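You operate a simulated robot arm through the tools that you are given. There is no shell and no other tool.

You are at the controls of a simulated two-armed robot. One attempt, no reset.

JOB
Dip the purple wafer cup in chocolate sauce, then sprinkles, and cover that sauce.
Fine: it goes on the teal mat; leave the red switch. Set down upright: what you pick out.

Only the result counts: the job must be done as asked and must still hold three seconds after the hand-in. Knocking over, shifting, dropping, spilling or breaking anything else fails it. Lids that push on must go on centred and level and be pressed home; caps that screw on are set level and turned clockwise until they are tight.

ROBOT AND FRAMES
Two 7-joint arms with two-finger parallel grippers on one trunk that stands fixed in place. Base frame: the origin is at the foot of the trunk, x ahead of it, y to its left, z up; the work surface is at about z = 0.85. Readings come in m, rad, newtons and seconds.
The left shoulder is at [0.05, 0.158, 1.108], the right one opposite. With the tool pointing down near the work surface each hand reaches from about 0.24 to 0.66 m from the base axis, measured 20 degrees to its own side. Payload 3.91 kg a hand.
Tool frame (each hand has its own): the origin (TCP) lies between the finger pads and is the grasp point; the fingertips stand 0.03 m ahead of it; z points along the fingers, y is the line along which they close. The gripper opens to 0.11 m. The fingers are 0.02 m wide and 0.01 m thick; the gripper's body (0.048 by 0.112 m) begins 0.055 m behind the TCP.
Orientation is that of the tool frame in the base frame, as a unit quaternion [w, x, y, z]. With the fingers straight down and closing along the base's y, the tool's x points along the base's -x, its y along +y and its z along -z.

CONTROLS
- The arms move only by the tool play_rows. It takes "left_series", "right_series" or both (then of equal length, played together; a hand with none holds still); each is a list of rows, each an object (a shift or turn left out is 0, a gripper value left out holds the last) with "dp": the shift along the tool's x, y, z in m, a list of three; "rot": the turn, a rotation vector about the tool's x, y, z in rad, a list of three; "grip": the finger opening in m, from 0 to 0.11. In form: [{"dp": [x, y, z], "rot": [rx, ry, rz], "grip": grip}, ...]. A call has 1 to 20 rows; each row shifts and turns the commanded pose from where the row before left it, along the tool's axes as they then stand. A row lasts 0.2 s, in which the tool goes at most 0.05 m and 0.15 rad; a call with a longer step from one row to the next is refused whole, and so is a gripper value outside its range. Where a pose cannot be reached the arm comes as near as it can. A force on the tool above 40 N (or 10 N above the force at the start of the call, whichever is more), or a blocked arm, ends the call early, and 0.2 s more pass. The fingers move at their own pace (about 0.153 m/s each) and stop on an object; they squeeze with about 29 N. The grip force told is the motor's: it shows also when the fingers shut on nothing. Time passes only in rows, and 0.2 s behind the last, so rows that do not move let the fingers close. The reply holds the time, the measured pose of the TCP, the force on the tool along the base axes, the opening and the grip force, in the units named above and with some noise, with the torque about the TCP (base axes, N m) and any sound that the robot's microphone picked up.
- Cameras (640 x 400 px; columns grow to the right, rows downward): "scene" is now at [0.1106, -0.0479, 1.2703]; the picture's right is [-0.55, -0.84, 0.00], its down [-0.21, 0.14, -0.97] and it looks along [0.81, -0.53, -0.25] (base axes); focal length 214 px, centre (320, 200). "left" rides on the left gripper at [0.072, -0.017, -0.103] in its tool frame; the picture's right is [0.23, 0.97, 0.00], its down [-0.76, 0.18, -0.62] and it looks along [-0.61, 0.14, 0.78] (tool axes); focal length 222 px, centre (320, 200). "right" rides on the right gripper at [0.072, 0.017, -0.103] in its tool frame; the picture's right is [-0.23, 0.97, 0.00], its down [-0.76, -0.18, -0.62] and it looks along [-0.61, -0.14, 0.78] (tool axes); focal length 222 px, centre (320, 200). There is no depth. A picture from a camera that has moved, and an enlarged one, comes with that camera's place and axes in the base frame and with its lens. The place of the scene camera against the robot may be out by one fixed shift of up to 0.018 m in any direction.
- capture(camera): a new picture of that camera. It takes no simulated time.
- slide_trunk(by): slides the trunk up (or, below 0, down) by that many m; the arms and the scene camera ride with it, the base frame stays. It gives what a move gives, with no picture.
- aim_head(pan, tilt): turns the head with the scene camera to pan (to the left, within 1.396 rad either way) and tilt (down, from -0.506 to 1.204), counted from straight ahead of the robot. It gives what a move gives.
- enlarge(camera, box): a new picture of the part [left, top, right, bottom] of that camera's present view, enlarged. It takes no simulated time.
- sign_off(): hands the job in; it is judged then, once.

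Nothing tells you positions but the pictures and the camera data. Unless the task says otherwise, let go and move clear before handing in.

The tools are called after "Emit:" by a JSON object that holds its "method" and its "body". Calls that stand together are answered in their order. play_rows: Moves the arms, as the interface text tells. Its arguments: {"type":"object","properties":{"left_series":{"type":"array","items":{"type":"object","properties":{"dp":{"type":"array","items":{"type":"number"}},"rot":{"type":"array","items":{"type":"number"}},"grip":{"type":"number"}}}},"right_series":{"type":"array","items":{"type":"object","properties":{"dp":{"type":"array","items":{"type":"number"}},"rot":{"type":"array","items":{"type":"number"}},"grip":{"type":"number"}}}}},"required":[]} The other tools are called the same way: slide_trunk (by) moves the trunk up or down; aim_head (pan, tilt) turns the head that bears the scene camera; capture (camera) takes a picture; enlarge (camera, box) takes an enlarged picture of a part of a camera's view; sign_off () hands the job in.

At the start:

```text
time: 0.0
left_ee_pos: [0.3406, -0.0293, 1.2074]
left_orientation: [0.0, 0.0, 1.0, -0.001]
left_wrist_force: [-0.3, 0.0, -0.3]
left_torque: [-0.01, -0.01, -0.02]
left_finger_gap: 0.1102
left_grasp_force: 0.0
right_ee_pos: [0.3912, -0.4131, 1.2009]
right_orientation: [0.0, -0.001, 1.0, -0.001]
right_wrist_force: [0.2, 0.9, -0.2]
right_torque: [0.0, 0.02, -0.01]
right_finger_gap: 0.1101
right_grasp_force: 0.1
trunk travel left (down, up): [-0.35, 0.132]
head pan, tilt (commanded): [-0.581, 0.251]
```

scene: 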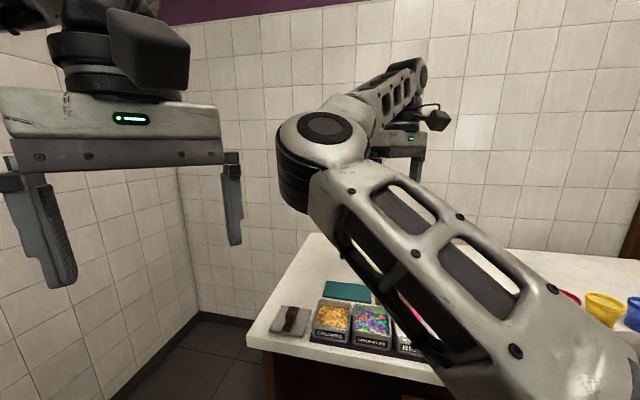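
right: 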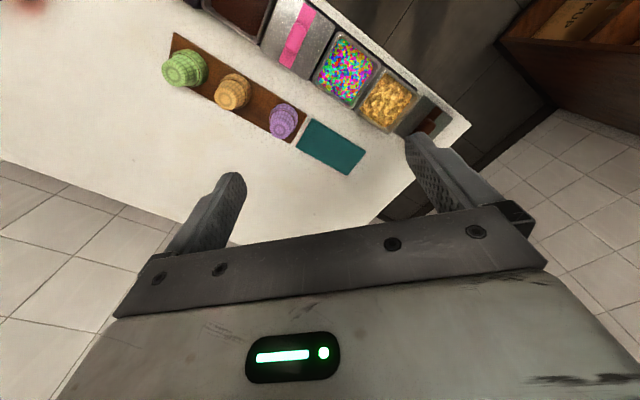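
left: 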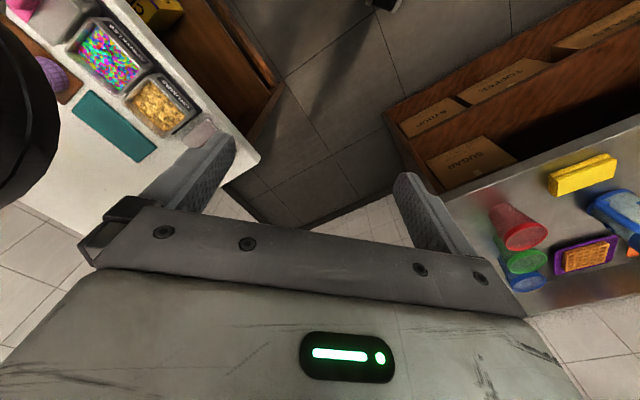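

I see a counter with a tray of sprinkles, a tray of crumbs, a teal mat and purple, orange and green wafer cups on a brown holder, but the right arm blocks much of the scene view. I'll look around with the head and take fresh pictures before moving anything.

Emit:
{"method": "aim_head", "body": {"pan": -1.0, "tilt": 0.6}}

Emit:
{"method": "capture", "body": {"camera": "scene"}}

Emit:
{"method": "capture", "body": {"camera": "right"}}

Emit:
{"method": "capture", "body": {"camera": "left"}}

```text
time: 0.9
left_ee_pos: [0.3388, -0.0292, 1.2062]
left_orientation: [0.0, 0.0, 1.0, 0.001]
left_wrist_force: [0.1, 0.4, -0.3]
left_torque: [0.01, -0.03, -0.01]
left_finger_gap: 0.11
left_grasp_force: 0.2
right_ee_pos: [0.3921, -0.4134, 1.2004]
right_orientation: [0.001, -0.001, 1.0, -0.001]
right_wrist_force: [-0.2, -0.6, 0.5]
right_torque: [0.0, 0.0, -0.02]
right_finger_gap: 0.1101
right_grasp_force: 0.1
trunk travel left (down, up): [-0.35, 0.132]
head pan, tilt (commanded): [-1.0, 0.6]
```

```text
taken
camera scene: at [0.0803, -0.071, 1.2383], right [-0.84, -0.54, 0.0], down [-0.31, 0.47, -0.83], along [0.45, -0.69, -0.56], focal length 214 px, centre (320, 200)
```

scene: 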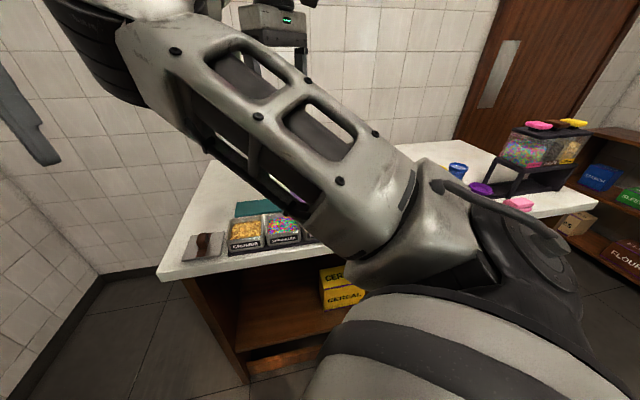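

```text
taken
camera right: at [0.319, -0.3971, 1.3024], right [0.23, 0.97, 0.0], down [0.76, -0.18, 0.62], along [0.61, -0.14, -0.78], focal length 222 px, centre (320, 200)
```

right: 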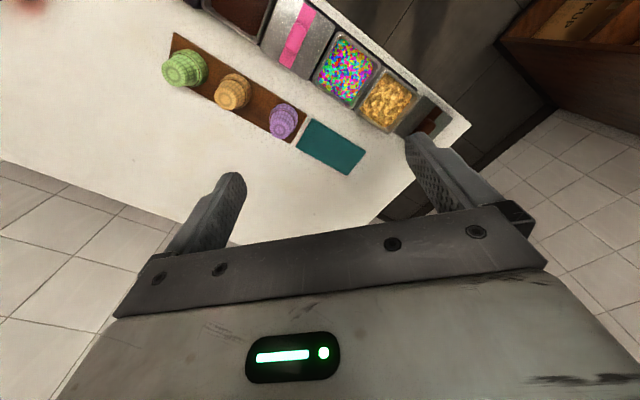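

```text
taken
camera left: at [0.2677, -0.046, 1.3111], right [-0.23, 0.97, 0.0], down [0.76, 0.18, 0.62], along [0.61, 0.14, -0.78], focal length 222 px, centre (320, 200)
```

left: 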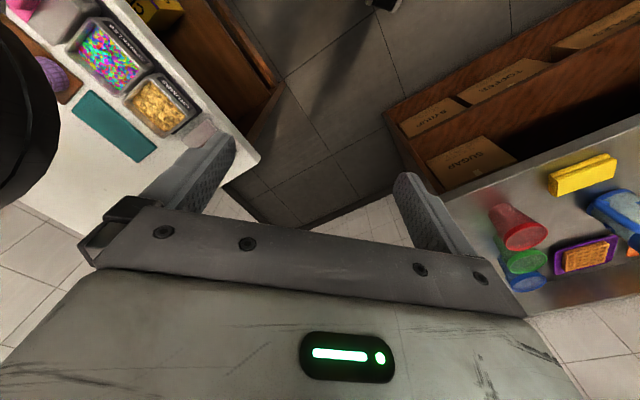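

The right arm still hides the sauces and lids, so I'll pan further right and enlarge the parts that can be seen.

Emit:
{"method": "aim_head", "body": {"pan": -1.39, "tilt": 0.7}}

Emit:
{"method": "capture", "body": {"camera": "scene"}}

Emit:
{"method": "enlarge", "body": {"camera": "right", "box": [150, 0, 470, 200]}}

```text
time: 1.7
left_ee_pos: [0.3396, -0.0296, 1.2066]
left_orientation: [0.0, 0.001, 1.0, 0.0]
left_wrist_force: [-0.7, 0.0, 0.6]
left_torque: [-0.01, 0.0, -0.02]
left_finger_gap: 0.1099
left_grasp_force: 0.0
right_ee_pos: [0.3916, -0.414, 1.1991]
right_orientation: [0.001, -0.001, 1.0, -0.001]
right_wrist_force: [-0.7, 0.1, -0.1]
right_torque: [-0.01, 0.01, -0.02]
right_finger_gap: 0.11
right_grasp_force: 0.2
trunk travel left (down, up): [-0.35, 0.132]
head pan, tilt (commanded): [-1.389, 0.7]
```

```text
taken
camera scene: at [0.0479, -0.0802, 1.2297], right [-0.98, -0.18, 0.0], down [-0.12, 0.63, -0.77], along [0.14, -0.75, -0.64], focal length 214 px, centre (320, 200)
```

scene: 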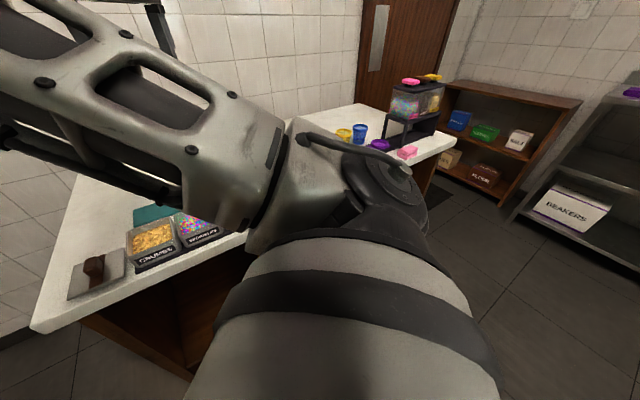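

```text
2.00 times, centred on (310, 100) of right
camera zoom: at [0.319, -0.3971, 1.3025], right [0.23, 0.97, 0.0], down [0.76, -0.18, 0.62], along [0.61, -0.14, -0.78], focal length 444 px, centre (340, 400)
```

zoom: 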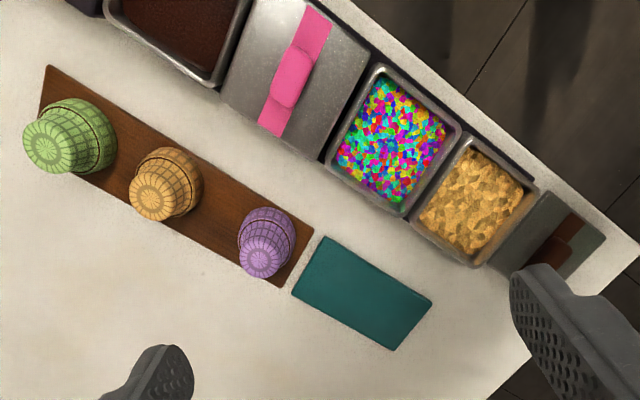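

Brown sauce tray, a pink-strapped lidded tray, sprinkles, crumbs and a loose grey lid with a brown handle are in one row; the labels face the robot. I'll draw the right hand back and turn its camera to read the labels.

Emit:
{"method": "play_rows", "body": {"right_series": [{"dp": [0.024, 0.03, -0.01]}, {"dp": [0.024, 0.03, -0.01]}, {"dp": [0.024, 0.03, -0.01]}, {"dp": [0.024, 0.03, -0.01]}, {"dp": [0.024, 0.03, -0.01]}, {"rot": [0, 0, 0.13]}, {"rot": [0, 0, 0.13]}, {"rot": [0, 0, 0.13]}, {"rot": [0, 0, 0.13]}, {"rot": [0, 0, 0.13]}, {}]}}

Emit:
{"method": "capture", "body": {"camera": "right"}}

Emit:
{"method": "capture", "body": {"camera": "scene"}}

```text
time: 4.1
left_ee_pos: [0.3392, -0.0303, 1.2067]
left_orientation: [0.0, 0.001, 1.0, 0.0]
left_wrist_force: [1.2, -0.2, 0.3]
left_torque: [-0.04, 0.01, 0.01]
left_finger_gap: 0.1101
left_grasp_force: 0.2
right_ee_pos: [0.3459, -0.3704, 1.2195]
right_orientation: [0.0, 0.32, 0.947, -0.001]
right_wrist_force: [0.1, 0.0, -0.5]
right_torque: [-0.02, 0.02, -0.02]
right_finger_gap: 0.1101
right_grasp_force: 0.0
right hand out of reach, approached as far as the arm can: row 2, 3, 4, 5
trunk travel left (down, up): [-0.35, 0.132]
head pan, tilt (commanded): [-1.389, 0.7]
```

```text
taken
camera right: at [0.2987, -0.3134, 1.321], right [0.77, 0.64, 0.0], down [0.5, -0.6, 0.62], along [0.4, -0.48, -0.78], focal length 222 px, centre (320, 200)
```

right: 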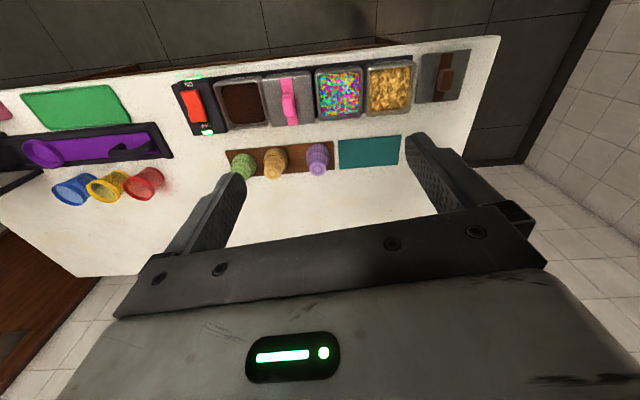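

```text
taken
camera scene: at [0.0478, -0.0803, 1.2297], right [-0.98, -0.18, 0.0], down [-0.12, 0.63, -0.76], along [0.14, -0.75, -0.64], focal length 214 px, centre (320, 200)
```

scene: 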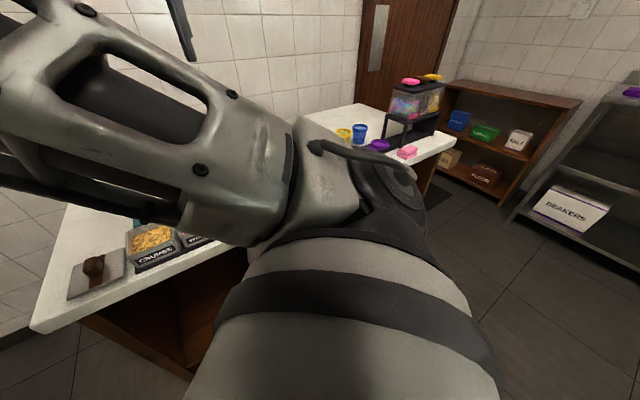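

From above I can see the row: red switch box, brown sauce, pink-strapped lid, sprinkles, crumbs, loose lid with brown handle, and the three cups behind with the teal mat. I'll enlarge for detail.

Emit:
{"method": "enlarge", "body": {"camera": "right", "box": [160, 50, 480, 250]}}

Emit:
{"method": "enlarge", "body": {"camera": "right", "box": [170, 70, 350, 190]}}

Emit:
{"method": "enlarge", "body": {"camera": "right", "box": [330, 40, 490, 180]}}

Emit:
{"method": "enlarge", "body": {"camera": "scene", "box": [40, 180, 240, 320]}}

```text
2.00 times, centred on (320, 150) of right
camera zoom: at [0.2987, -0.3134, 1.321], right [0.77, 0.64, 0.0], down [0.5, -0.6, 0.62], along [0.4, -0.48, -0.78], focal length 444 px, centre (320, 300)
```

zoom: 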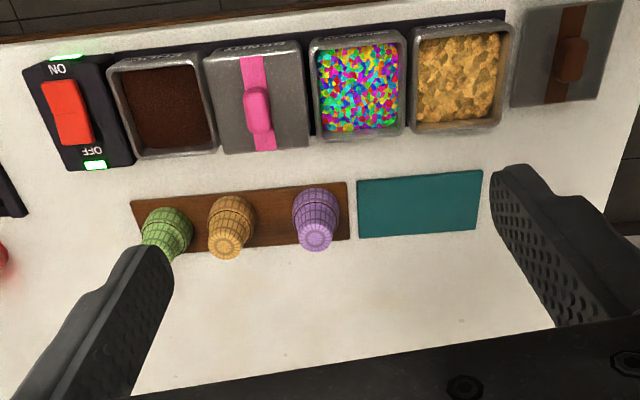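

```text
3.33 times, centred on (260, 130) of right
camera zoom: at [0.2987, -0.3134, 1.321], right [0.77, 0.64, 0.0], down [0.5, -0.6, 0.62], along [0.4, -0.48, -0.78], focal length 740 px, centre (520, 433)
```

zoom: 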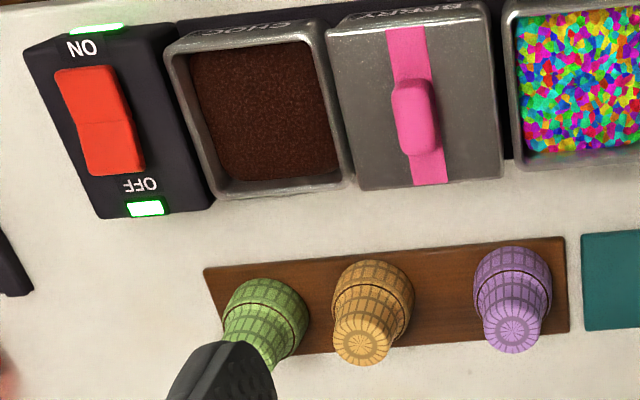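

```text
2.86 times, centred on (410, 110) of right
camera zoom: at [0.2987, -0.3134, 1.321], right [0.77, 0.64, 0.0], down [0.5, -0.6, 0.62], along [0.4, -0.48, -0.78], focal length 635 px, centre (63, 457)
```

zoom: 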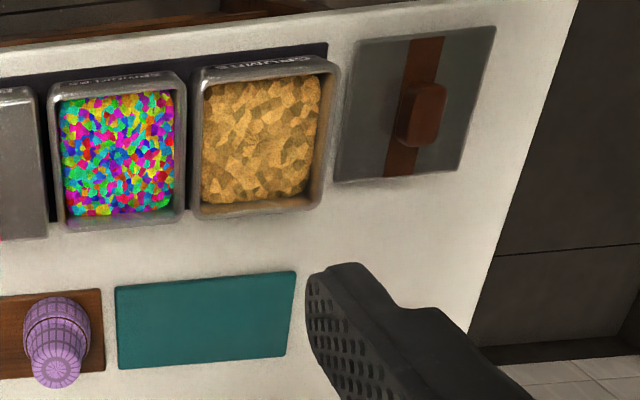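

```text
2.86 times, centred on (140, 250) of scene
camera zoom: at [0.0478, -0.0803, 1.2297], right [-0.98, -0.18, 0.0], down [-0.12, 0.63, -0.76], along [0.14, -0.75, -0.64], focal length 613 px, centre (834, 57)
```

zoom: 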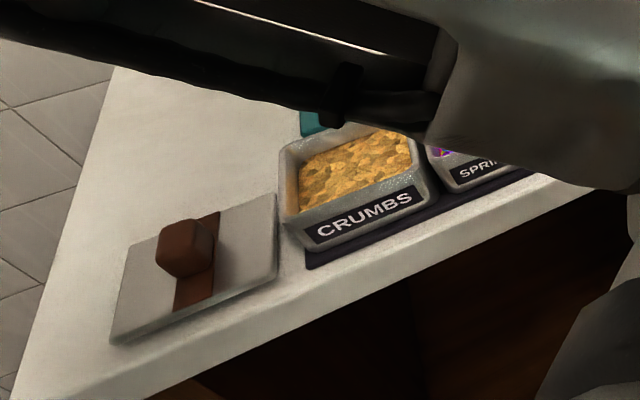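

The labels read CHOC, BERRY, SPRINKLES and CRUMBS, so the loose brown-handled lid belongs to CHOC. The purple cup stands near [0.45, -0.48] with its narrow end up; I'll lower and tilt the right hand for a side view of it.

Emit:
{"method": "play_rows", "body": {"right_series": [{"dp": [0, 0, 0.04]}, {"dp": [0, 0, 0.04]}, {}]}}

```text
time: 4.6
left_ee_pos: [0.345, -0.024, 1.2054]
left_orientation: [0.001, -0.011, 1.0, 0.008]
left_wrist_force: [2.6, 12.4, 4.4]
left_torque: [-0.39, 0.03, 0.08]
left_finger_gap: 0.1037
left_grasp_force: 0.1
right_ee_pos: [0.3464, -0.3744, 1.1686]
right_orientation: [0.002, 0.322, 0.947, 0.001]
right_wrist_force: [0.0, -0.2, -0.3]
right_torque: [-0.05, -0.03, 0.03]
right_finger_gap: 0.11
right_grasp_force: 0.1
right hand out of reach, approached as far as the arm can: row 1
trunk travel left (down, up): [-0.35, 0.132]
head pan, tilt (commanded): [-1.389, 0.7]
stopped in row 2 (left hand): the force on the tool passed its limit at 45 N (the readings are from after the stop); the commanded pose is now the measured one
```

The right arm touched the left hand's fingers. I'll move the left hand away to its own side (+y), which is the direction it is being pushed.

Emit:
{"method": "play_rows", "body": {"left_series": [{"dp": [0, 0.03, 0]}, {"dp": [0, 0.04, 0]}, {"dp": [0, 0.04, 0]}, {"dp": [0, 0.04, 0]}, {"dp": [0, 0.04, 0]}, {"dp": [0, 0.04, 0]}, {}]}}

Emit:
{"method": "capture", "body": {"camera": "left"}}

Emit:
{"method": "capture", "body": {"camera": "right"}}

```text
time: 6.2
left_ee_pos: [0.34, 0.2054, 1.2084]
left_orientation: [0.001, -0.009, 1.0, 0.006]
left_wrist_force: [0.6, 0.1, -0.7]
left_torque: [0.03, 0.03, -0.02]
left_finger_gap: 0.1101
left_grasp_force: 0.0
right_ee_pos: [0.3466, -0.3742, 1.1681]
right_orientation: [0.001, 0.322, 0.947, 0.0]
right_wrist_force: [0.3, -0.2, 0.1]
right_torque: [0.02, 0.0, 0.0]
right_finger_gap: 0.1101
right_grasp_force: 0.0
trunk travel left (down, up): [-0.35, 0.132]
head pan, tilt (commanded): [-1.389, 0.7]
```

```text
taken
camera left: at [0.2685, 0.1862, 1.313], right [-0.25, 0.97, 0.01], down [0.76, 0.18, 0.63], along [0.61, 0.16, -0.78], focal length 222 px, centre (320, 200)
```

left: 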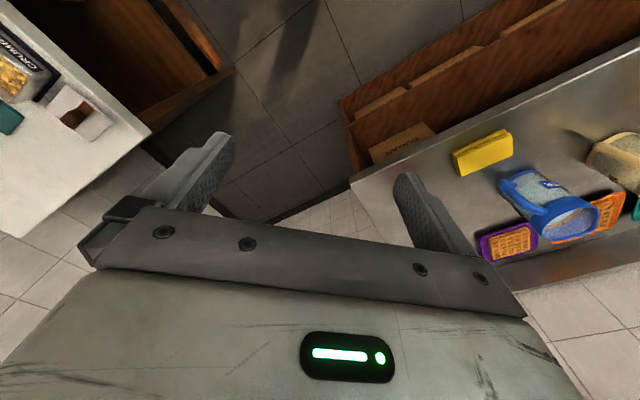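

```text
taken
camera right: at [0.2986, -0.3184, 1.2695], right [0.77, 0.63, 0.0], down [0.49, -0.6, 0.62], along [0.4, -0.48, -0.78], focal length 222 px, centre (320, 200)
```

right: 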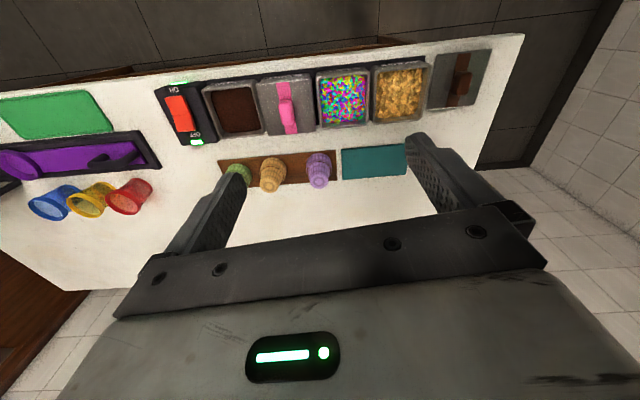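

Nothing was disturbed and the left hand is now well clear. Next I'll lower the right hand and tilt it for a side view of the cups and labels.

Emit:
{"method": "play_rows", "body": {"right_series": [{"dp": [0, 0, 0.03]}, {"dp": [0, 0, 0.03]}, {"dp": [0, 0, 0.03]}, {"dp": [0, 0, 0.03]}, {"rot": [0, -0.1, 0]}, {"rot": [0, -0.1, 0]}, {"rot": [0, -0.1, 0]}, {"rot": [0, -0.1, 0]}, {}]}}

Emit:
{"method": "capture", "body": {"camera": "right"}}

Emit:
{"method": "capture", "body": {"camera": "scene"}}

```text
time: 8.2
left_ee_pos: [0.3406, 0.2058, 1.2086]
left_orientation: [0.001, -0.01, 1.0, 0.006]
left_wrist_force: [0.4, 0.5, 0.2]
left_torque: [-0.01, 0.0, 0.0]
left_finger_gap: 0.11
left_grasp_force: 0.1
right_ee_pos: [0.3466, -0.3894, 1.0482]
right_orientation: [0.191, 0.314, 0.928, -0.064]
right_wrist_force: [0.1, -0.5, 0.3]
right_torque: [0.0, 0.0, 0.03]
right_finger_gap: 0.1101
right_grasp_force: 0.1
right hand out of reach, approached as far as the arm can: row 3, 5, 7
trunk travel left (down, up): [-0.35, 0.132]
head pan, tilt (commanded): [-1.389, 0.7]
```

```text
taken
camera right: at [0.2709, -0.3103, 1.1142], right [0.76, 0.65, 0.09], down [0.25, -0.42, 0.87], along [0.6, -0.64, -0.48], focal length 222 px, centre (320, 200)
```

right: 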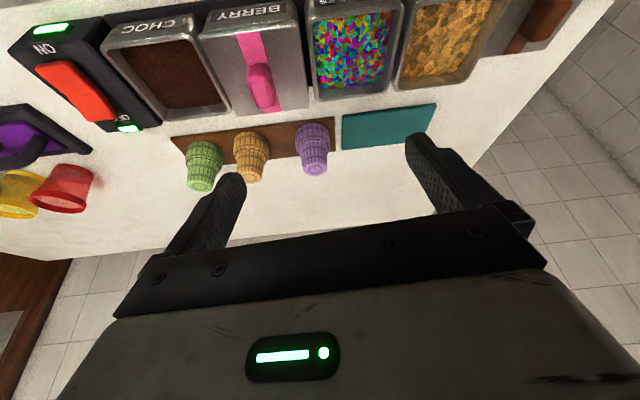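

```text
taken
camera scene: at [0.0478, -0.0802, 1.2297], right [-0.98, -0.18, 0.0], down [-0.12, 0.63, -0.76], along [0.14, -0.75, -0.64], focal length 214 px, centre (320, 200)
```

scene: 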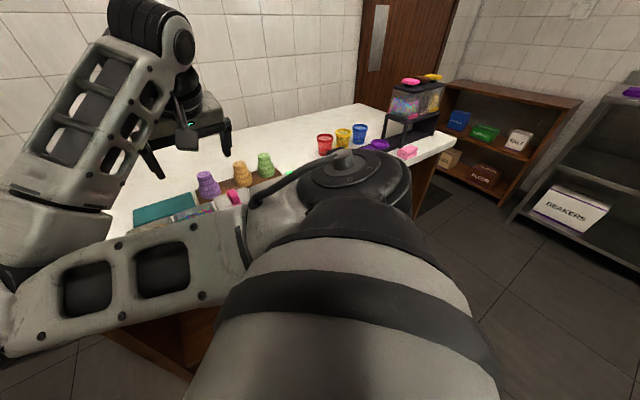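

The elbow has dropped and the cups are now visible from the scene camera. I'll enlarge them to see their shape.

Emit:
{"method": "enlarge", "body": {"camera": "scene", "box": [120, 140, 300, 250]}}

Emit:
{"method": "enlarge", "body": {"camera": "right", "box": [160, 90, 340, 200]}}

Emit:
{"method": "enlarge", "body": {"camera": "right", "box": [0, 0, 320, 200]}}

```text
3.56 times, centred on (210, 195) of scene
camera zoom: at [0.0478, -0.0802, 1.2297], right [-0.98, -0.18, 0.0], down [-0.12, 0.63, -0.76], along [0.14, -0.75, -0.64], focal length 763 px, centre (711, 218)
```

zoom: 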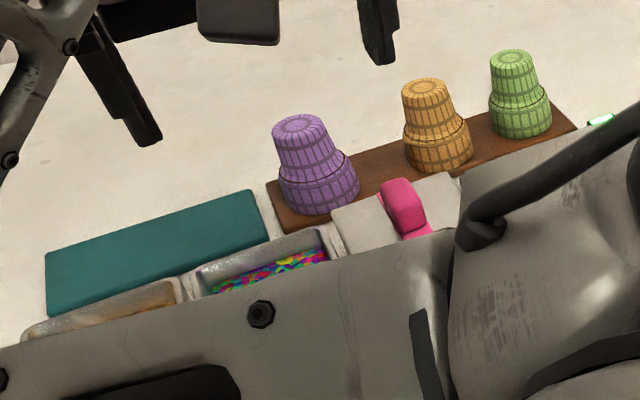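

```text
3.56 times, centred on (250, 145) of right
camera zoom: at [0.2709, -0.3103, 1.1142], right [0.76, 0.65, 0.09], down [0.25, -0.42, 0.87], along [0.6, -0.64, -0.48], focal length 790 px, centre (569, 396)
```

zoom: 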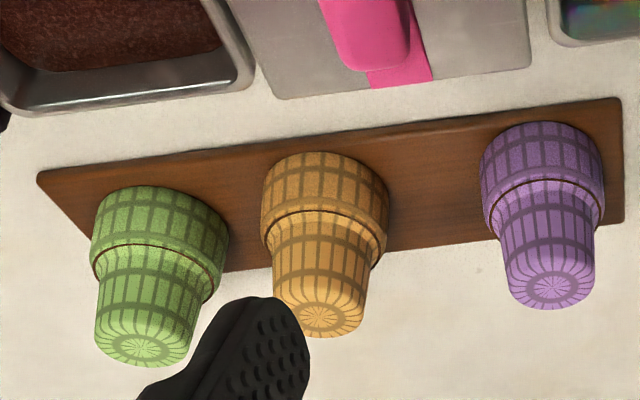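

```text
2.00 times, centred on (160, 100) of right
camera zoom: at [0.2709, -0.3103, 1.1142], right [0.76, 0.65, 0.09], down [0.25, -0.42, 0.87], along [0.6, -0.64, -0.48], focal length 444 px, centre (640, 400)
```

zoom: 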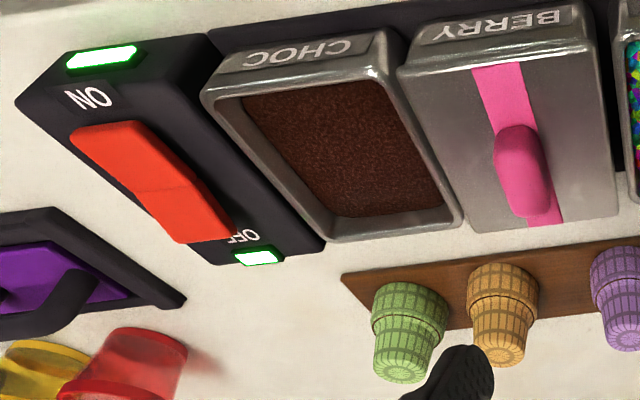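

The cups stand rim-down with their closed foot up, so I can take the foot from above and dip the rim. CHOC is the open tray beside the red switch. I'll bring the right hand back to straight down over the work area to measure positions accurately.

Emit:
{"method": "play_rows", "body": {"right_series": [{"rot": [0, 0.1, 0]}, {"rot": [0, 0.1, 0]}, {"rot": [0, 0.1, 0]}, {"rot": [0, 0.1, 0]}, {"dp": [-0.03, 0.006, -0.024]}, {"dp": [-0.03, 0.006, -0.024]}, {"dp": [-0.03, 0.006, -0.024]}, {}]}}

Emit:
{"method": "capture", "body": {"camera": "right"}}

Emit:
{"method": "enlarge", "body": {"camera": "right", "box": [160, 0, 480, 200]}}

```text
time: 10.0
left_ee_pos: [0.3407, 0.2052, 1.2096]
left_orientation: [0.0, -0.01, 1.0, 0.006]
left_wrist_force: [-0.6, -1.3, 0.6]
left_torque: [0.01, -0.03, -0.01]
left_finger_gap: 0.1098
left_grasp_force: 0.1
right_ee_pos: [0.4312, -0.426, 1.1162]
right_orientation: [0.001, 0.321, 0.947, 0.001]
right_wrist_force: [0.1, 0.0, 0.3]
right_torque: [-0.02, 0.03, 0.0]
right_finger_gap: 0.1098
right_grasp_force: 0.0
trunk travel left (down, up): [-0.35, 0.132]
head pan, tilt (commanded): [-1.389, 0.7]
```

```text
taken
camera right: at [0.3832, -0.3701, 1.2192], right [0.77, 0.63, 0.0], down [0.49, -0.61, 0.62], along [0.4, -0.48, -0.78], focal length 222 px, centre (320, 200)
```

right: 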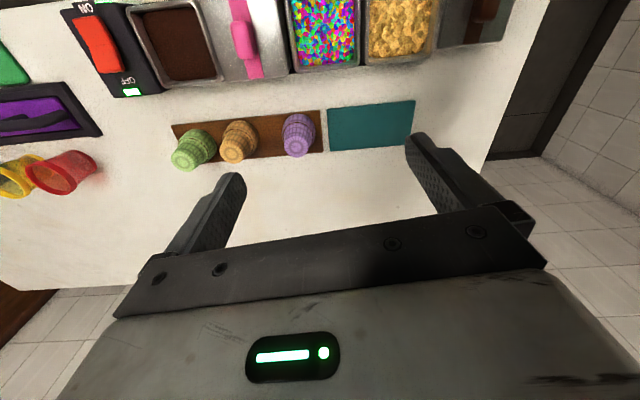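

```text
2.00 times, centred on (320, 100) of right
camera zoom: at [0.3832, -0.3701, 1.2192], right [0.77, 0.63, 0.0], down [0.49, -0.61, 0.62], along [0.4, -0.48, -0.78], focal length 444 px, centre (320, 400)
```

zoom: 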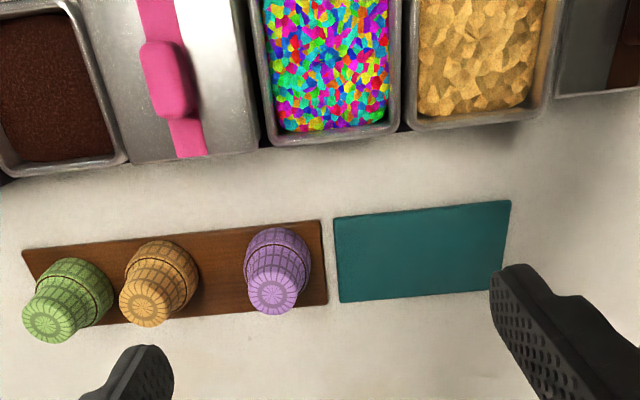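

The teal mat's edges show the counter row runs at 45° in the base frame (row direction about [0.707, 0.707]), mat centre about [0.535, -0.423]. I'll align the tool to the row and take accurate views.

Emit:
{"method": "play_rows", "body": {"right_series": [{"rot": [0, 0, 0.066]}, {"rot": [0, 0, 0.066]}, {"dp": [0.03, -0.03, -0.02]}, {"dp": [0.02, -0.03, -0.01]}, {}]}}

Emit:
{"method": "capture", "body": {"camera": "right"}}

Emit:
{"method": "enlarge", "body": {"camera": "right", "box": [160, 0, 480, 200]}}

Emit:
{"method": "enlarge", "body": {"camera": "right", "box": [240, 80, 400, 180]}}

```text
time: 11.2
left_ee_pos: [0.3406, 0.2053, 1.2089]
left_orientation: [0.0, -0.01, 1.0, 0.006]
left_wrist_force: [-0.2, 0.8, -0.2]
left_torque: [-0.02, -0.02, 0.02]
left_finger_gap: 0.1105
left_grasp_force: 0.0
right_ee_pos: [0.3527, -0.4396, 1.1502]
right_orientation: [0.001, 0.382, 0.924, 0.001]
right_wrist_force: [-0.6, 0.6, 0.4]
right_torque: [-0.01, 0.01, 0.01]
right_finger_gap: 0.11
right_grasp_force: 0.1
trunk travel left (down, up): [-0.35, 0.132]
head pan, tilt (commanded): [-1.389, 0.7]
```

```text
taken
camera right: at [0.3137, -0.3772, 1.2522], right [0.85, 0.53, 0.0], down [0.41, -0.66, 0.62], along [0.33, -0.53, -0.78], focal length 222 px, centre (320, 200)
```

right: 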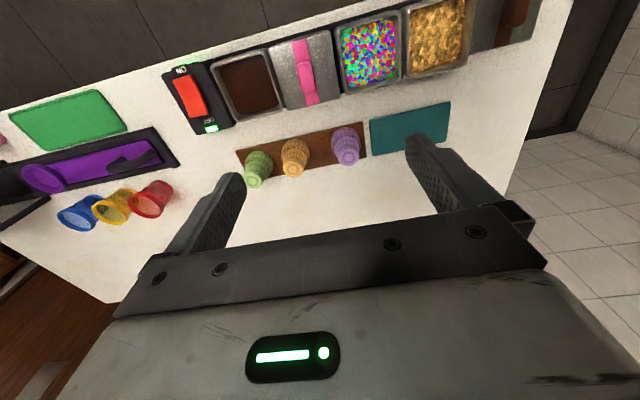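

```text
2.00 times, centred on (320, 100) of right
camera zoom: at [0.3137, -0.3772, 1.2522], right [0.85, 0.53, 0.0], down [0.41, -0.66, 0.62], along [0.33, -0.53, -0.78], focal length 444 px, centre (320, 400)
```

zoom: 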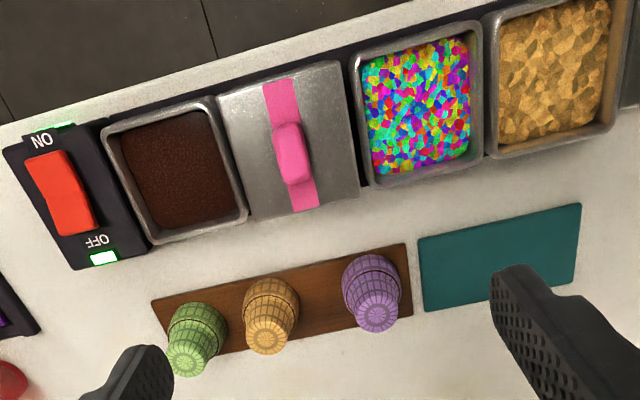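

```text
4.00 times, centred on (320, 130) of right
camera zoom: at [0.3137, -0.3772, 1.2522], right [0.85, 0.53, 0.0], down [0.41, -0.66, 0.62], along [0.33, -0.53, -0.78], focal length 888 px, centre (320, 480)
```

zoom: 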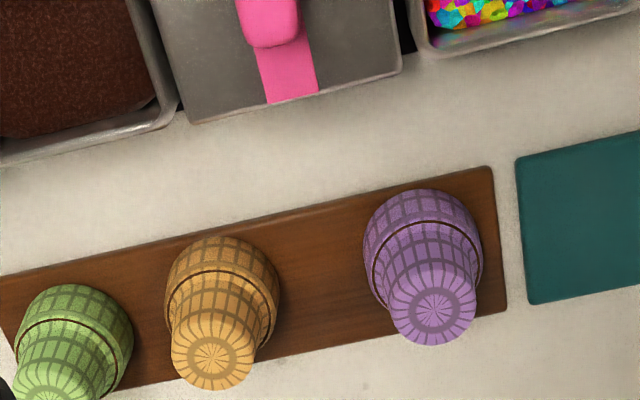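

The tool is now aligned to the row. I'll move above the purple cup to measure it accurately from two heights.

Emit:
{"method": "play_rows", "body": {"right_series": [{"dp": [-0.027, 0.0076, 0.025]}, {"dp": [-0.027, 0.0076, 0.025]}, {"dp": [-0.027, 0.0076, 0.025]}, {"dp": [-0.027, 0.0076, 0.025]}, {}]}}

Emit:
{"method": "enlarge", "body": {"camera": "right", "box": [200, 30, 440, 180]}}

Emit:
{"method": "capture", "body": {"camera": "scene"}}

```text
time: 12.4
left_ee_pos: [0.3414, 0.2057, 1.208]
left_orientation: [0.002, -0.01, 1.0, 0.007]
left_wrist_force: [-0.1, 0.5, 0.0]
left_torque: [0.04, -0.01, 0.01]
left_finger_gap: 0.1101
left_grasp_force: 0.0
right_ee_pos: [0.4519, -0.4899, 1.0478]
right_orientation: [0.001, 0.383, 0.924, 0.001]
right_wrist_force: [0.3, -0.5, -0.3]
right_torque: [0.01, 0.0, -0.02]
right_finger_gap: 0.1101
right_grasp_force: 0.0
trunk travel left (down, up): [-0.35, 0.132]
head pan, tilt (commanded): [-1.389, 0.7]
```

```text
2.67 times, centred on (320, 105) of right
camera zoom: at [0.4123, -0.4277, 1.15], right [0.85, 0.53, 0.0], down [0.41, -0.66, 0.62], along [0.33, -0.53, -0.78], focal length 592 px, centre (320, 453)
```

zoom: 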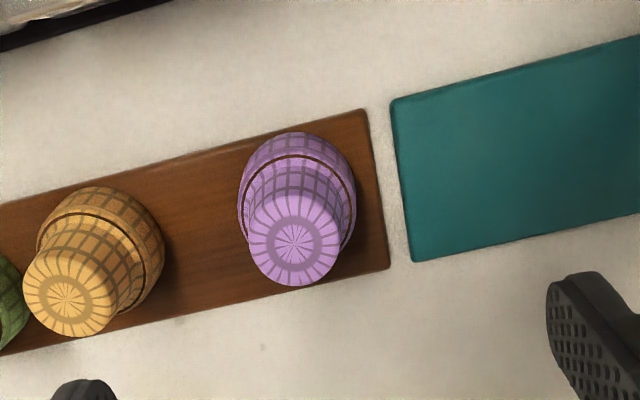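

```text
taken
camera scene: at [0.0478, -0.0802, 1.2297], right [-0.98, -0.18, 0.0], down [-0.12, 0.63, -0.77], along [0.14, -0.75, -0.64], focal length 214 px, centre (320, 200)
```

scene: 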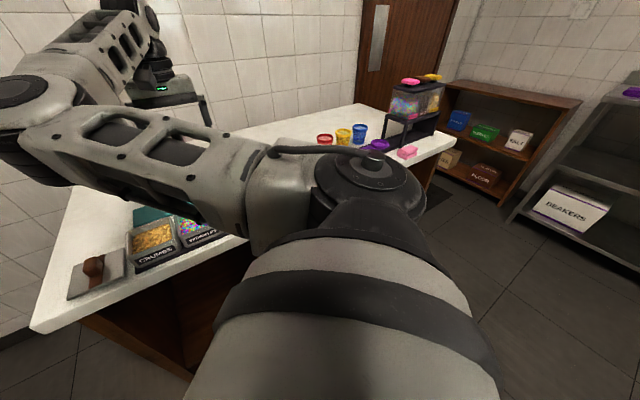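

Two views put the purple cup's axis near row coordinate s = -0.038, n = 0.668 (base about [0.446, -0.499]) with its top around z = 0.92. I'll descend a bit over it with the fingers narrowed slightly, for a closer check.

Emit:
{"method": "play_rows", "body": {"right_series": [{"dp": [-0.001, -0.0055, 0.02], "grip": 0.085}, {"dp": [-0.001, -0.0055, 0.025], "grip": 0.085}, {"dp": [0, 0, 0.02]}, {}, {}]}}

Emit:
{"method": "capture", "body": {"camera": "right"}}

Emit:
{"method": "enlarge", "body": {"camera": "right", "box": [200, 60, 440, 210]}}

```text
time: 13.6
left_ee_pos: [0.3423, 0.2043, 1.2084]
left_orientation: [0.002, -0.009, 1.0, 0.006]
left_wrist_force: [0.3, 0.3, -0.4]
left_torque: [0.02, -0.02, -0.03]
left_finger_gap: 0.11
left_grasp_force: 0.0
right_ee_pos: [0.4433, -0.4991, 0.9844]
right_orientation: [0.002, 0.383, 0.924, 0.0]
right_wrist_force: [-0.3, 0.1, 0.3]
right_torque: [-0.01, 0.02, 0.01]
right_finger_gap: 0.085
right_grasp_force: 0.0
trunk travel left (down, up): [-0.35, 0.132]
head pan, tilt (commanded): [-1.389, 0.7]
```

```text
taken
camera right: at [0.4035, -0.4364, 1.0863], right [0.85, 0.53, 0.0], down [0.41, -0.66, 0.62], along [0.33, -0.53, -0.78], focal length 222 px, centre (320, 200)
```

right: 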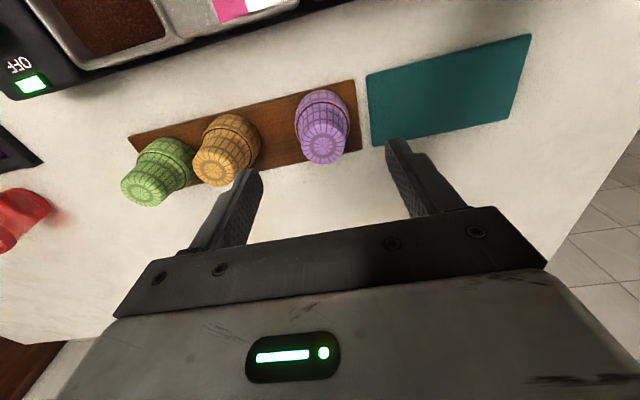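

```text
2.67 times, centred on (320, 135) of right
camera zoom: at [0.4035, -0.4364, 1.0863], right [0.85, 0.53, 0.0], down [0.41, -0.66, 0.62], along [0.33, -0.53, -0.78], focal length 592 px, centre (320, 373)
```

zoom: 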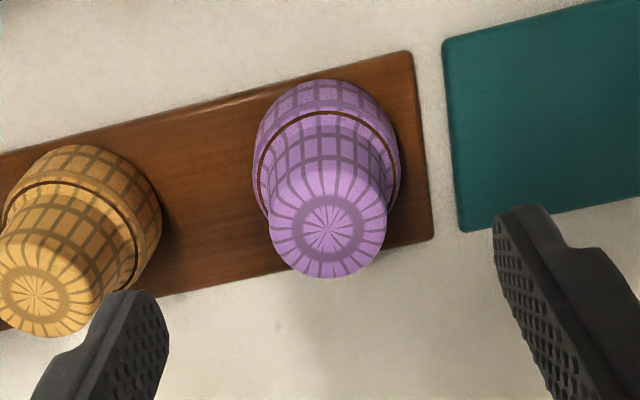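

The cup's axis is confirmed at about s = -0.038, n = 0.668, with its top at roughly 0.92. Before taking it I'll measure the CHOC tray from directly above, as the held cup will block that view later.

Emit:
{"method": "play_rows", "body": {"right_series": [{"dp": [0, 0, -0.03]}, {"dp": [0, 0, -0.03]}, {"dp": [0.024, -0.024, 0]}, {"dp": [0.024, -0.024, 0]}, {"dp": [0.024, -0.024, 0]}, {"dp": [0.024, -0.024, 0]}, {"dp": [0.02, -0.024, 0]}, {}]}}

Emit:
{"method": "capture", "body": {"camera": "right"}}

Emit:
{"method": "enlarge", "body": {"camera": "right", "box": [220, 0, 460, 150]}}

```text
time: 15.4
left_ee_pos: [0.3409, 0.2056, 1.2103]
left_orientation: [0.002, -0.009, 1.0, 0.006]
left_wrist_force: [0.8, 0.1, 0.1]
left_torque: [-0.02, 0.01, -0.01]
left_finger_gap: 0.11
left_grasp_force: 0.0
right_ee_pos: [0.2766, -0.5066, 1.0422]
right_orientation: [0.0, 0.383, 0.924, 0.0]
right_wrist_force: [-0.4, -0.3, -1.0]
right_torque: [-0.03, 0.03, -0.05]
right_finger_gap: 0.085
right_grasp_force: 0.2
trunk travel left (down, up): [-0.35, 0.132]
head pan, tilt (commanded): [-1.389, 0.7]
```

```text
taken
camera right: at [0.2367, -0.4434, 1.145], right [0.85, 0.53, 0.0], down [0.41, -0.66, 0.62], along [0.33, -0.53, -0.78], focal length 222 px, centre (320, 200)
```

right: 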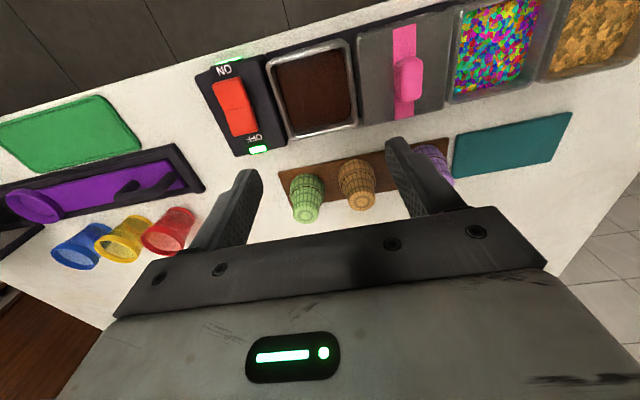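

```text
2.67 times, centred on (340, 75) of right
camera zoom: at [0.2367, -0.4434, 1.145], right [0.85, 0.53, 0.0], down [0.41, -0.66, 0.62], along [0.33, -0.53, -0.78], focal length 592 px, centre (267, 533)
```

zoom: 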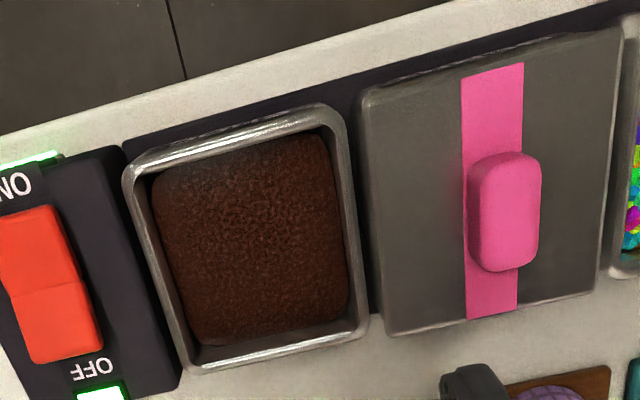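

CHOC tray centre measures about s = -0.163, n = 0.538, roughly 0.08 m square outside. I'll go lower over it to pin down the rim and sauce heights.

Emit:
{"method": "play_rows", "body": {"right_series": [{"dp": [0.005, 0, 0.03]}, {"dp": [0.005, 0, 0.025]}, {"dp": [0.005, 0, 0.02]}, {}, {}]}}

Emit:
{"method": "capture", "body": {"camera": "right"}}

Emit:
{"method": "enlarge", "body": {"camera": "right", "box": [200, 0, 440, 150]}}

```text
time: 16.6
left_ee_pos: [0.3411, 0.2054, 1.2098]
left_orientation: [0.003, -0.01, 1.0, 0.006]
left_wrist_force: [-0.3, 1.0, -0.3]
left_torque: [-0.01, -0.03, 0.02]
left_finger_gap: 0.1101
left_grasp_force: 0.1
right_ee_pos: [0.2658, -0.4922, 0.9701]
right_orientation: [0.002, 0.384, 0.924, 0.0]
right_wrist_force: [-0.3, 0.1, -0.8]
right_torque: [-0.05, 0.03, -0.02]
right_finger_gap: 0.085
right_grasp_force: 0.1
trunk travel left (down, up): [-0.35, 0.132]
head pan, tilt (commanded): [-1.389, 0.7]
```

```text
taken
camera right: at [0.226, -0.43, 1.0719], right [0.85, 0.53, 0.0], down [0.41, -0.66, 0.62], along [0.33, -0.53, -0.78], focal length 222 px, centre (320, 200)
```

right: 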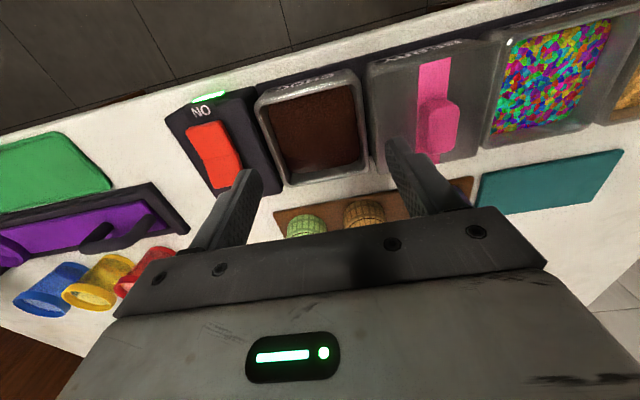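

```text
2.67 times, centred on (320, 75) of right
camera zoom: at [0.226, -0.43, 1.0719], right [0.85, 0.53, 0.0], down [0.41, -0.66, 0.62], along [0.33, -0.53, -0.78], focal length 592 px, centre (320, 533)
```

zoom: 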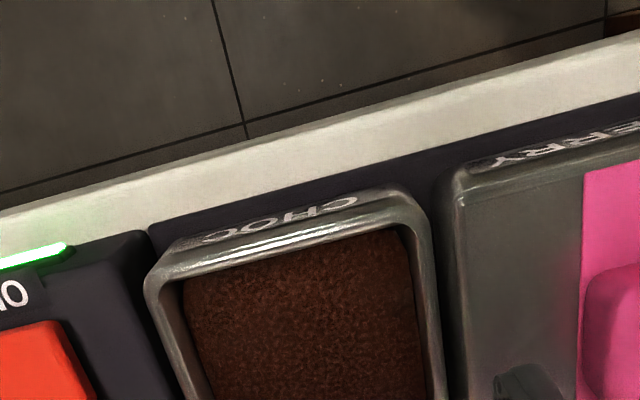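

Emit:
{"method": "enlarge", "body": {"camera": "right", "box": [220, 60, 396, 170]}}

Emit:
{"method": "enlarge", "body": {"camera": "right", "box": [360, 20, 520, 120]}}

```text
3.64 times, centred on (308, 115) of right
camera zoom: at [0.226, -0.43, 1.0719], right [0.85, 0.53, 0.0], down [0.41, -0.66, 0.62], along [0.33, -0.53, -0.78], focal length 808 px, centre (364, 509)
```

zoom: 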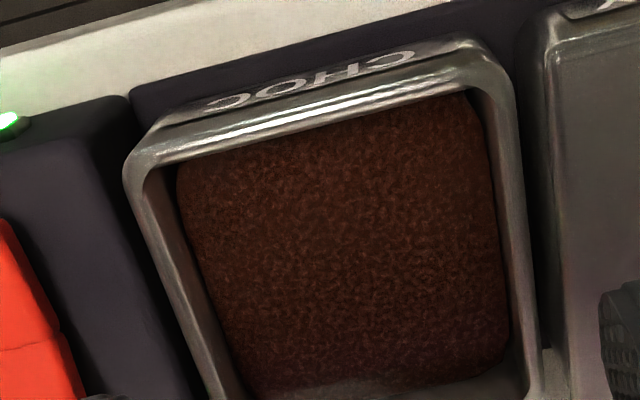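

```text
4.00 times, centred on (440, 70) of right
camera zoom: at [0.226, -0.43, 1.0719], right [0.85, 0.53, 0.0], down [0.41, -0.66, 0.62], along [0.33, -0.53, -0.78], focal length 888 px, centre (-160, 720)
```

zoom: 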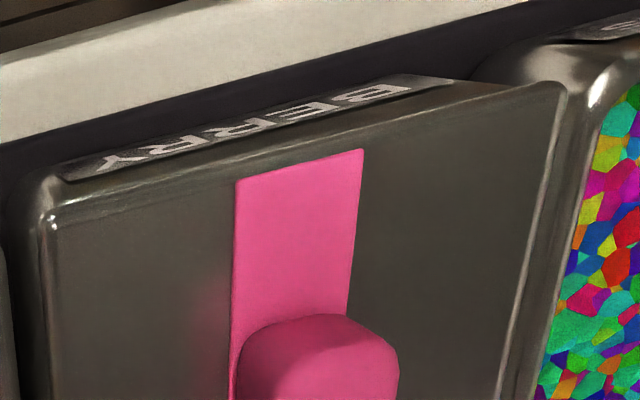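

The view is consistent: CHOC at s = -0.1634. I'll check what the scene camera sees from this arm pose to get heights of the rims, sauce and handles.

Emit:
{"method": "aim_head", "body": {"pan": -0.9, "tilt": 0.7}}

Emit:
{"method": "capture", "body": {"camera": "scene"}}

```text
time: 17.6
left_ee_pos: [0.3408, 0.2059, 1.2087]
left_orientation: [0.001, -0.01, 1.0, 0.006]
left_wrist_force: [0.1, -0.6, 0.3]
left_torque: [0.01, 0.01, 0.01]
left_finger_gap: 0.1101
left_grasp_force: 0.0
right_ee_pos: [0.2663, -0.4943, 0.969]
right_orientation: [0.001, 0.383, 0.924, 0.0]
right_wrist_force: [0.0, 0.5, 1.4]
right_torque: [0.01, 0.03, -0.01]
right_finger_gap: 0.0849
right_grasp_force: 0.1
trunk travel left (down, up): [-0.35, 0.132]
head pan, tilt (commanded): [-0.901, 0.7]
```

```text
taken
camera scene: at [0.0852, -0.0633, 1.2297], right [-0.78, -0.62, 0.0], down [-0.4, 0.51, -0.76], along [0.47, -0.6, -0.64], focal length 214 px, centre (320, 200)
```

scene: 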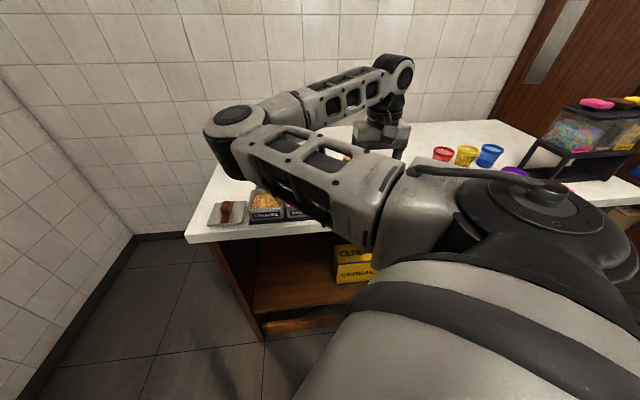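

Emit:
{"method": "enlarge", "body": {"camera": "scene", "box": [190, 170, 318, 250]}}

Emit:
{"method": "enlarge", "body": {"camera": "right", "box": [420, 0, 640, 140]}}

```text
5.00 times, centred on (254, 210) of scene
camera zoom: at [0.0852, -0.0633, 1.2297], right [-0.78, -0.62, 0.0], down [-0.4, 0.51, -0.76], along [0.47, -0.6, -0.64], focal length 1072 px, centre (650, 150)
```

zoom: 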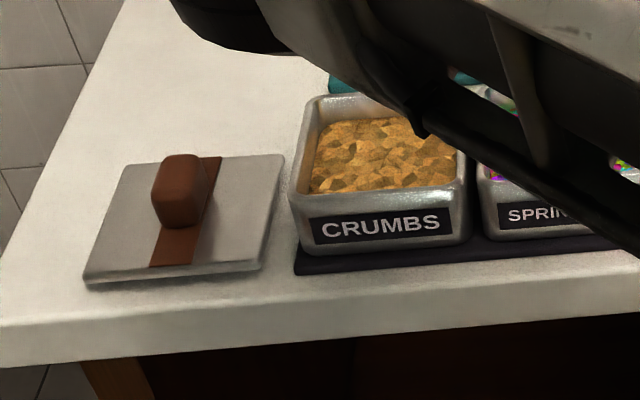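

```text
2.86 times, centred on (530, 70) of right
camera zoom: at [0.2261, -0.43, 1.0721], right [0.85, 0.53, 0.0], down [0.41, -0.66, 0.62], along [0.33, -0.53, -0.78], focal length 635 px, centre (-280, 571)
```

zoom: 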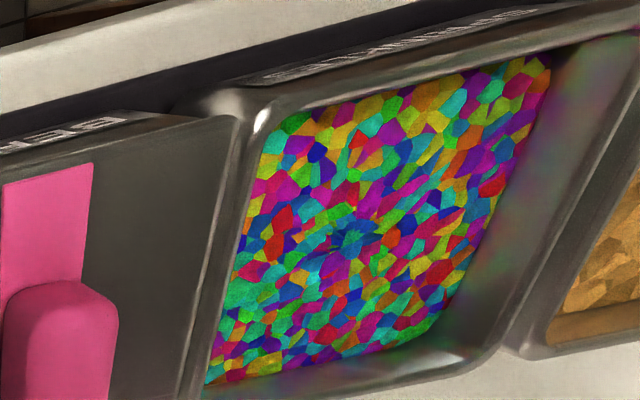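

The crumbs tray shows the tray height is about 0.04 m (rim near z 0.893, contents roughly 14 mm below), and the loose lid has a block handle about 0.03 m tall. Now I'll go back over the purple cup and check the alignment before descending.

Emit:
{"method": "play_rows", "body": {"right_series": [{"dp": [0, 0, -0.03], "grip": 0.075}, {"dp": [0, 0, -0.03]}, {"dp": [-0.0218, 0.0205, 0]}, {"dp": [-0.0218, 0.0205, 0]}, {"dp": [-0.0218, 0.0205, 0]}, {"dp": [-0.0218, 0.0205, 0]}, {"dp": [-0.0218, 0.0205, 0]}, {"dp": [-0.0221, 0.0204, 0]}, {"dp": [0, 0, 0.03]}, {"dp": [0, 0, 0.03]}, {}, {}]}}

Emit:
{"method": "enlarge", "body": {"camera": "right", "box": [200, 60, 440, 210]}}

```text
time: 20.2
left_ee_pos: [0.3411, 0.2044, 1.2088]
left_orientation: [0.001, -0.011, 1.0, 0.007]
left_wrist_force: [-0.2, 0.7, 0.3]
left_torque: [0.0, -0.03, 0.01]
left_finger_gap: 0.11
left_grasp_force: 0.0
right_ee_pos: [0.4431, -0.4976, 0.9688]
right_orientation: [0.001, 0.383, 0.924, 0.0]
right_wrist_force: [0.0, -1.0, 0.0]
right_torque: [0.0, 0.0, -0.01]
right_finger_gap: 0.0751
right_grasp_force: 0.0
trunk travel left (down, up): [-0.35, 0.132]
head pan, tilt (commanded): [-0.901, 0.7]
```

```text
2.67 times, centred on (320, 135) of right
camera zoom: at [0.4033, -0.4352, 1.0709], right [0.85, 0.53, 0.0], down [0.41, -0.66, 0.62], along [0.33, -0.53, -0.78], focal length 592 px, centre (320, 373)
```

zoom: 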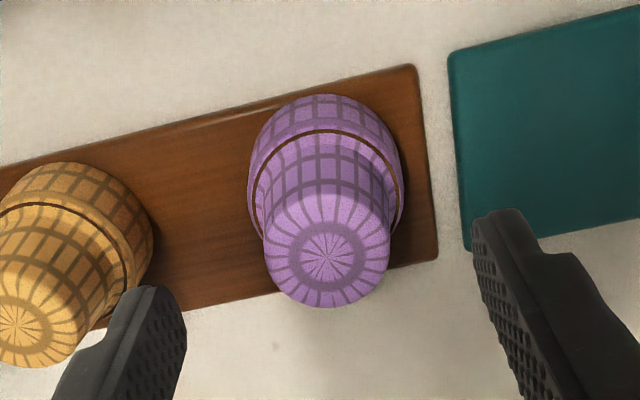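

The cup top is centred within a couple of millimetres of the tool. I'll make the small correction and lower to about z = 0.932 with the fingers open around its foot.

Emit:
{"method": "play_rows", "body": {"right_series": [{"dp": [-0.0025, 0.0013, 0.01], "grip": 0.07}, {"dp": [0, 0, 0.014]}, {"dp": [0, 0, 0.012]}, {}, {}]}}

Emit:
{"method": "capture", "body": {"camera": "right"}}

Emit:
{"method": "enlarge", "body": {"camera": "right", "box": [200, 80, 440, 230]}}

```text
time: 21.4
left_ee_pos: [0.3416, 0.2046, 1.2097]
left_orientation: [0.002, -0.009, 1.0, 0.006]
left_wrist_force: [0.7, -0.3, 0.0]
left_torque: [0.01, 0.0, 0.01]
left_finger_gap: 0.1099
left_grasp_force: 0.1
right_ee_pos: [0.4482, -0.5014, 0.9334]
right_orientation: [0.001, 0.383, 0.924, 0.0]
right_wrist_force: [-0.3, 1.4, -0.4]
right_torque: [0.02, -0.01, 0.0]
right_finger_gap: 0.0701
right_grasp_force: 0.0
trunk travel left (down, up): [-0.35, 0.132]
head pan, tilt (commanded): [-0.901, 0.7]
```

```text
taken
camera right: at [0.4086, -0.4374, 1.0356], right [0.85, 0.53, 0.0], down [0.41, -0.66, 0.62], along [0.33, -0.53, -0.78], focal length 222 px, centre (320, 200)
```

right: 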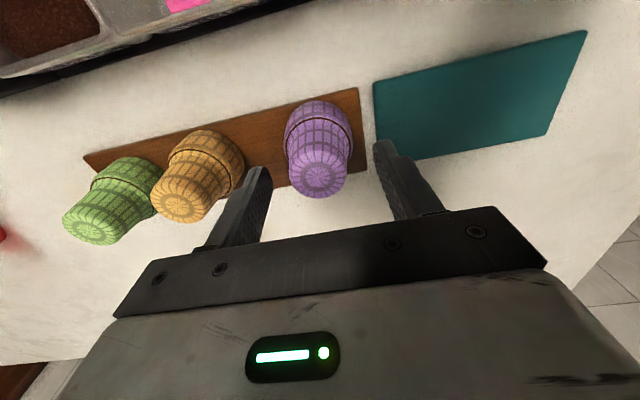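

```text
2.67 times, centred on (320, 155) of right
camera zoom: at [0.4086, -0.4374, 1.0356], right [0.85, 0.53, 0.0], down [0.41, -0.66, 0.62], along [0.33, -0.53, -0.78], focal length 592 px, centre (320, 320)
```

zoom: 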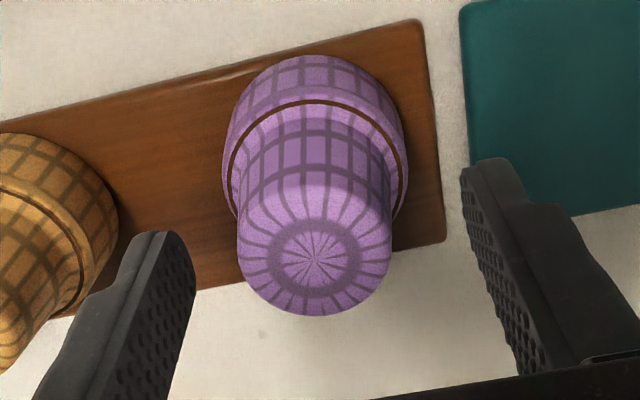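

The cup is centred to about 2 mm. I'll shift slightly, lower 3 mm and close on the foot.

Emit:
{"method": "play_rows", "body": {"right_series": [{"dp": [0.002, -0.0005, 0.003]}, {"grip": 0.05}, {"grip": 0.025}, {}, {}]}}

Emit:
{"method": "enlarge", "body": {"camera": "right", "box": [200, 80, 440, 230]}}

```text
time: 22.6
left_ee_pos: [0.341, 0.2058, 1.208]
left_orientation: [0.002, -0.01, 1.0, 0.006]
left_wrist_force: [-0.7, 0.3, 0.7]
left_torque: [-0.01, 0.02, -0.04]
left_finger_gap: 0.1101
left_grasp_force: 0.1
right_ee_pos: [0.4469, -0.4997, 0.9306]
right_orientation: [0.001, 0.383, 0.924, 0.001]
right_wrist_force: [-0.4, -0.6, 0.5]
right_torque: [0.04, -0.01, 0.03]
right_finger_gap: 0.0358
right_grasp_force: 14.3
trunk travel left (down, up): [-0.35, 0.132]
head pan, tilt (commanded): [-0.901, 0.7]
```

```text
2.67 times, centred on (320, 155) of right
camera zoom: at [0.4072, -0.4365, 1.0328], right [0.85, 0.53, 0.0], down [0.41, -0.66, 0.62], along [0.33, -0.53, -0.78], focal length 592 px, centre (320, 320)
```

zoom: 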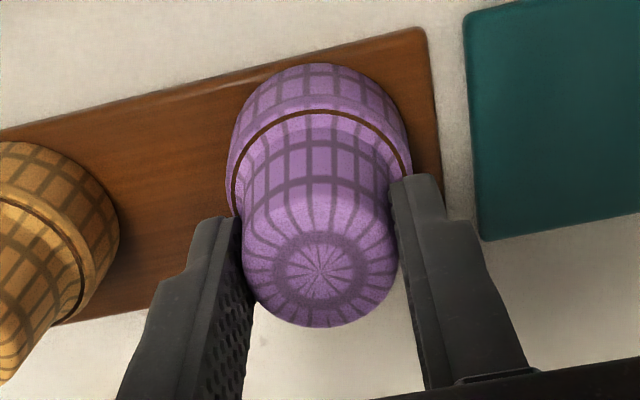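

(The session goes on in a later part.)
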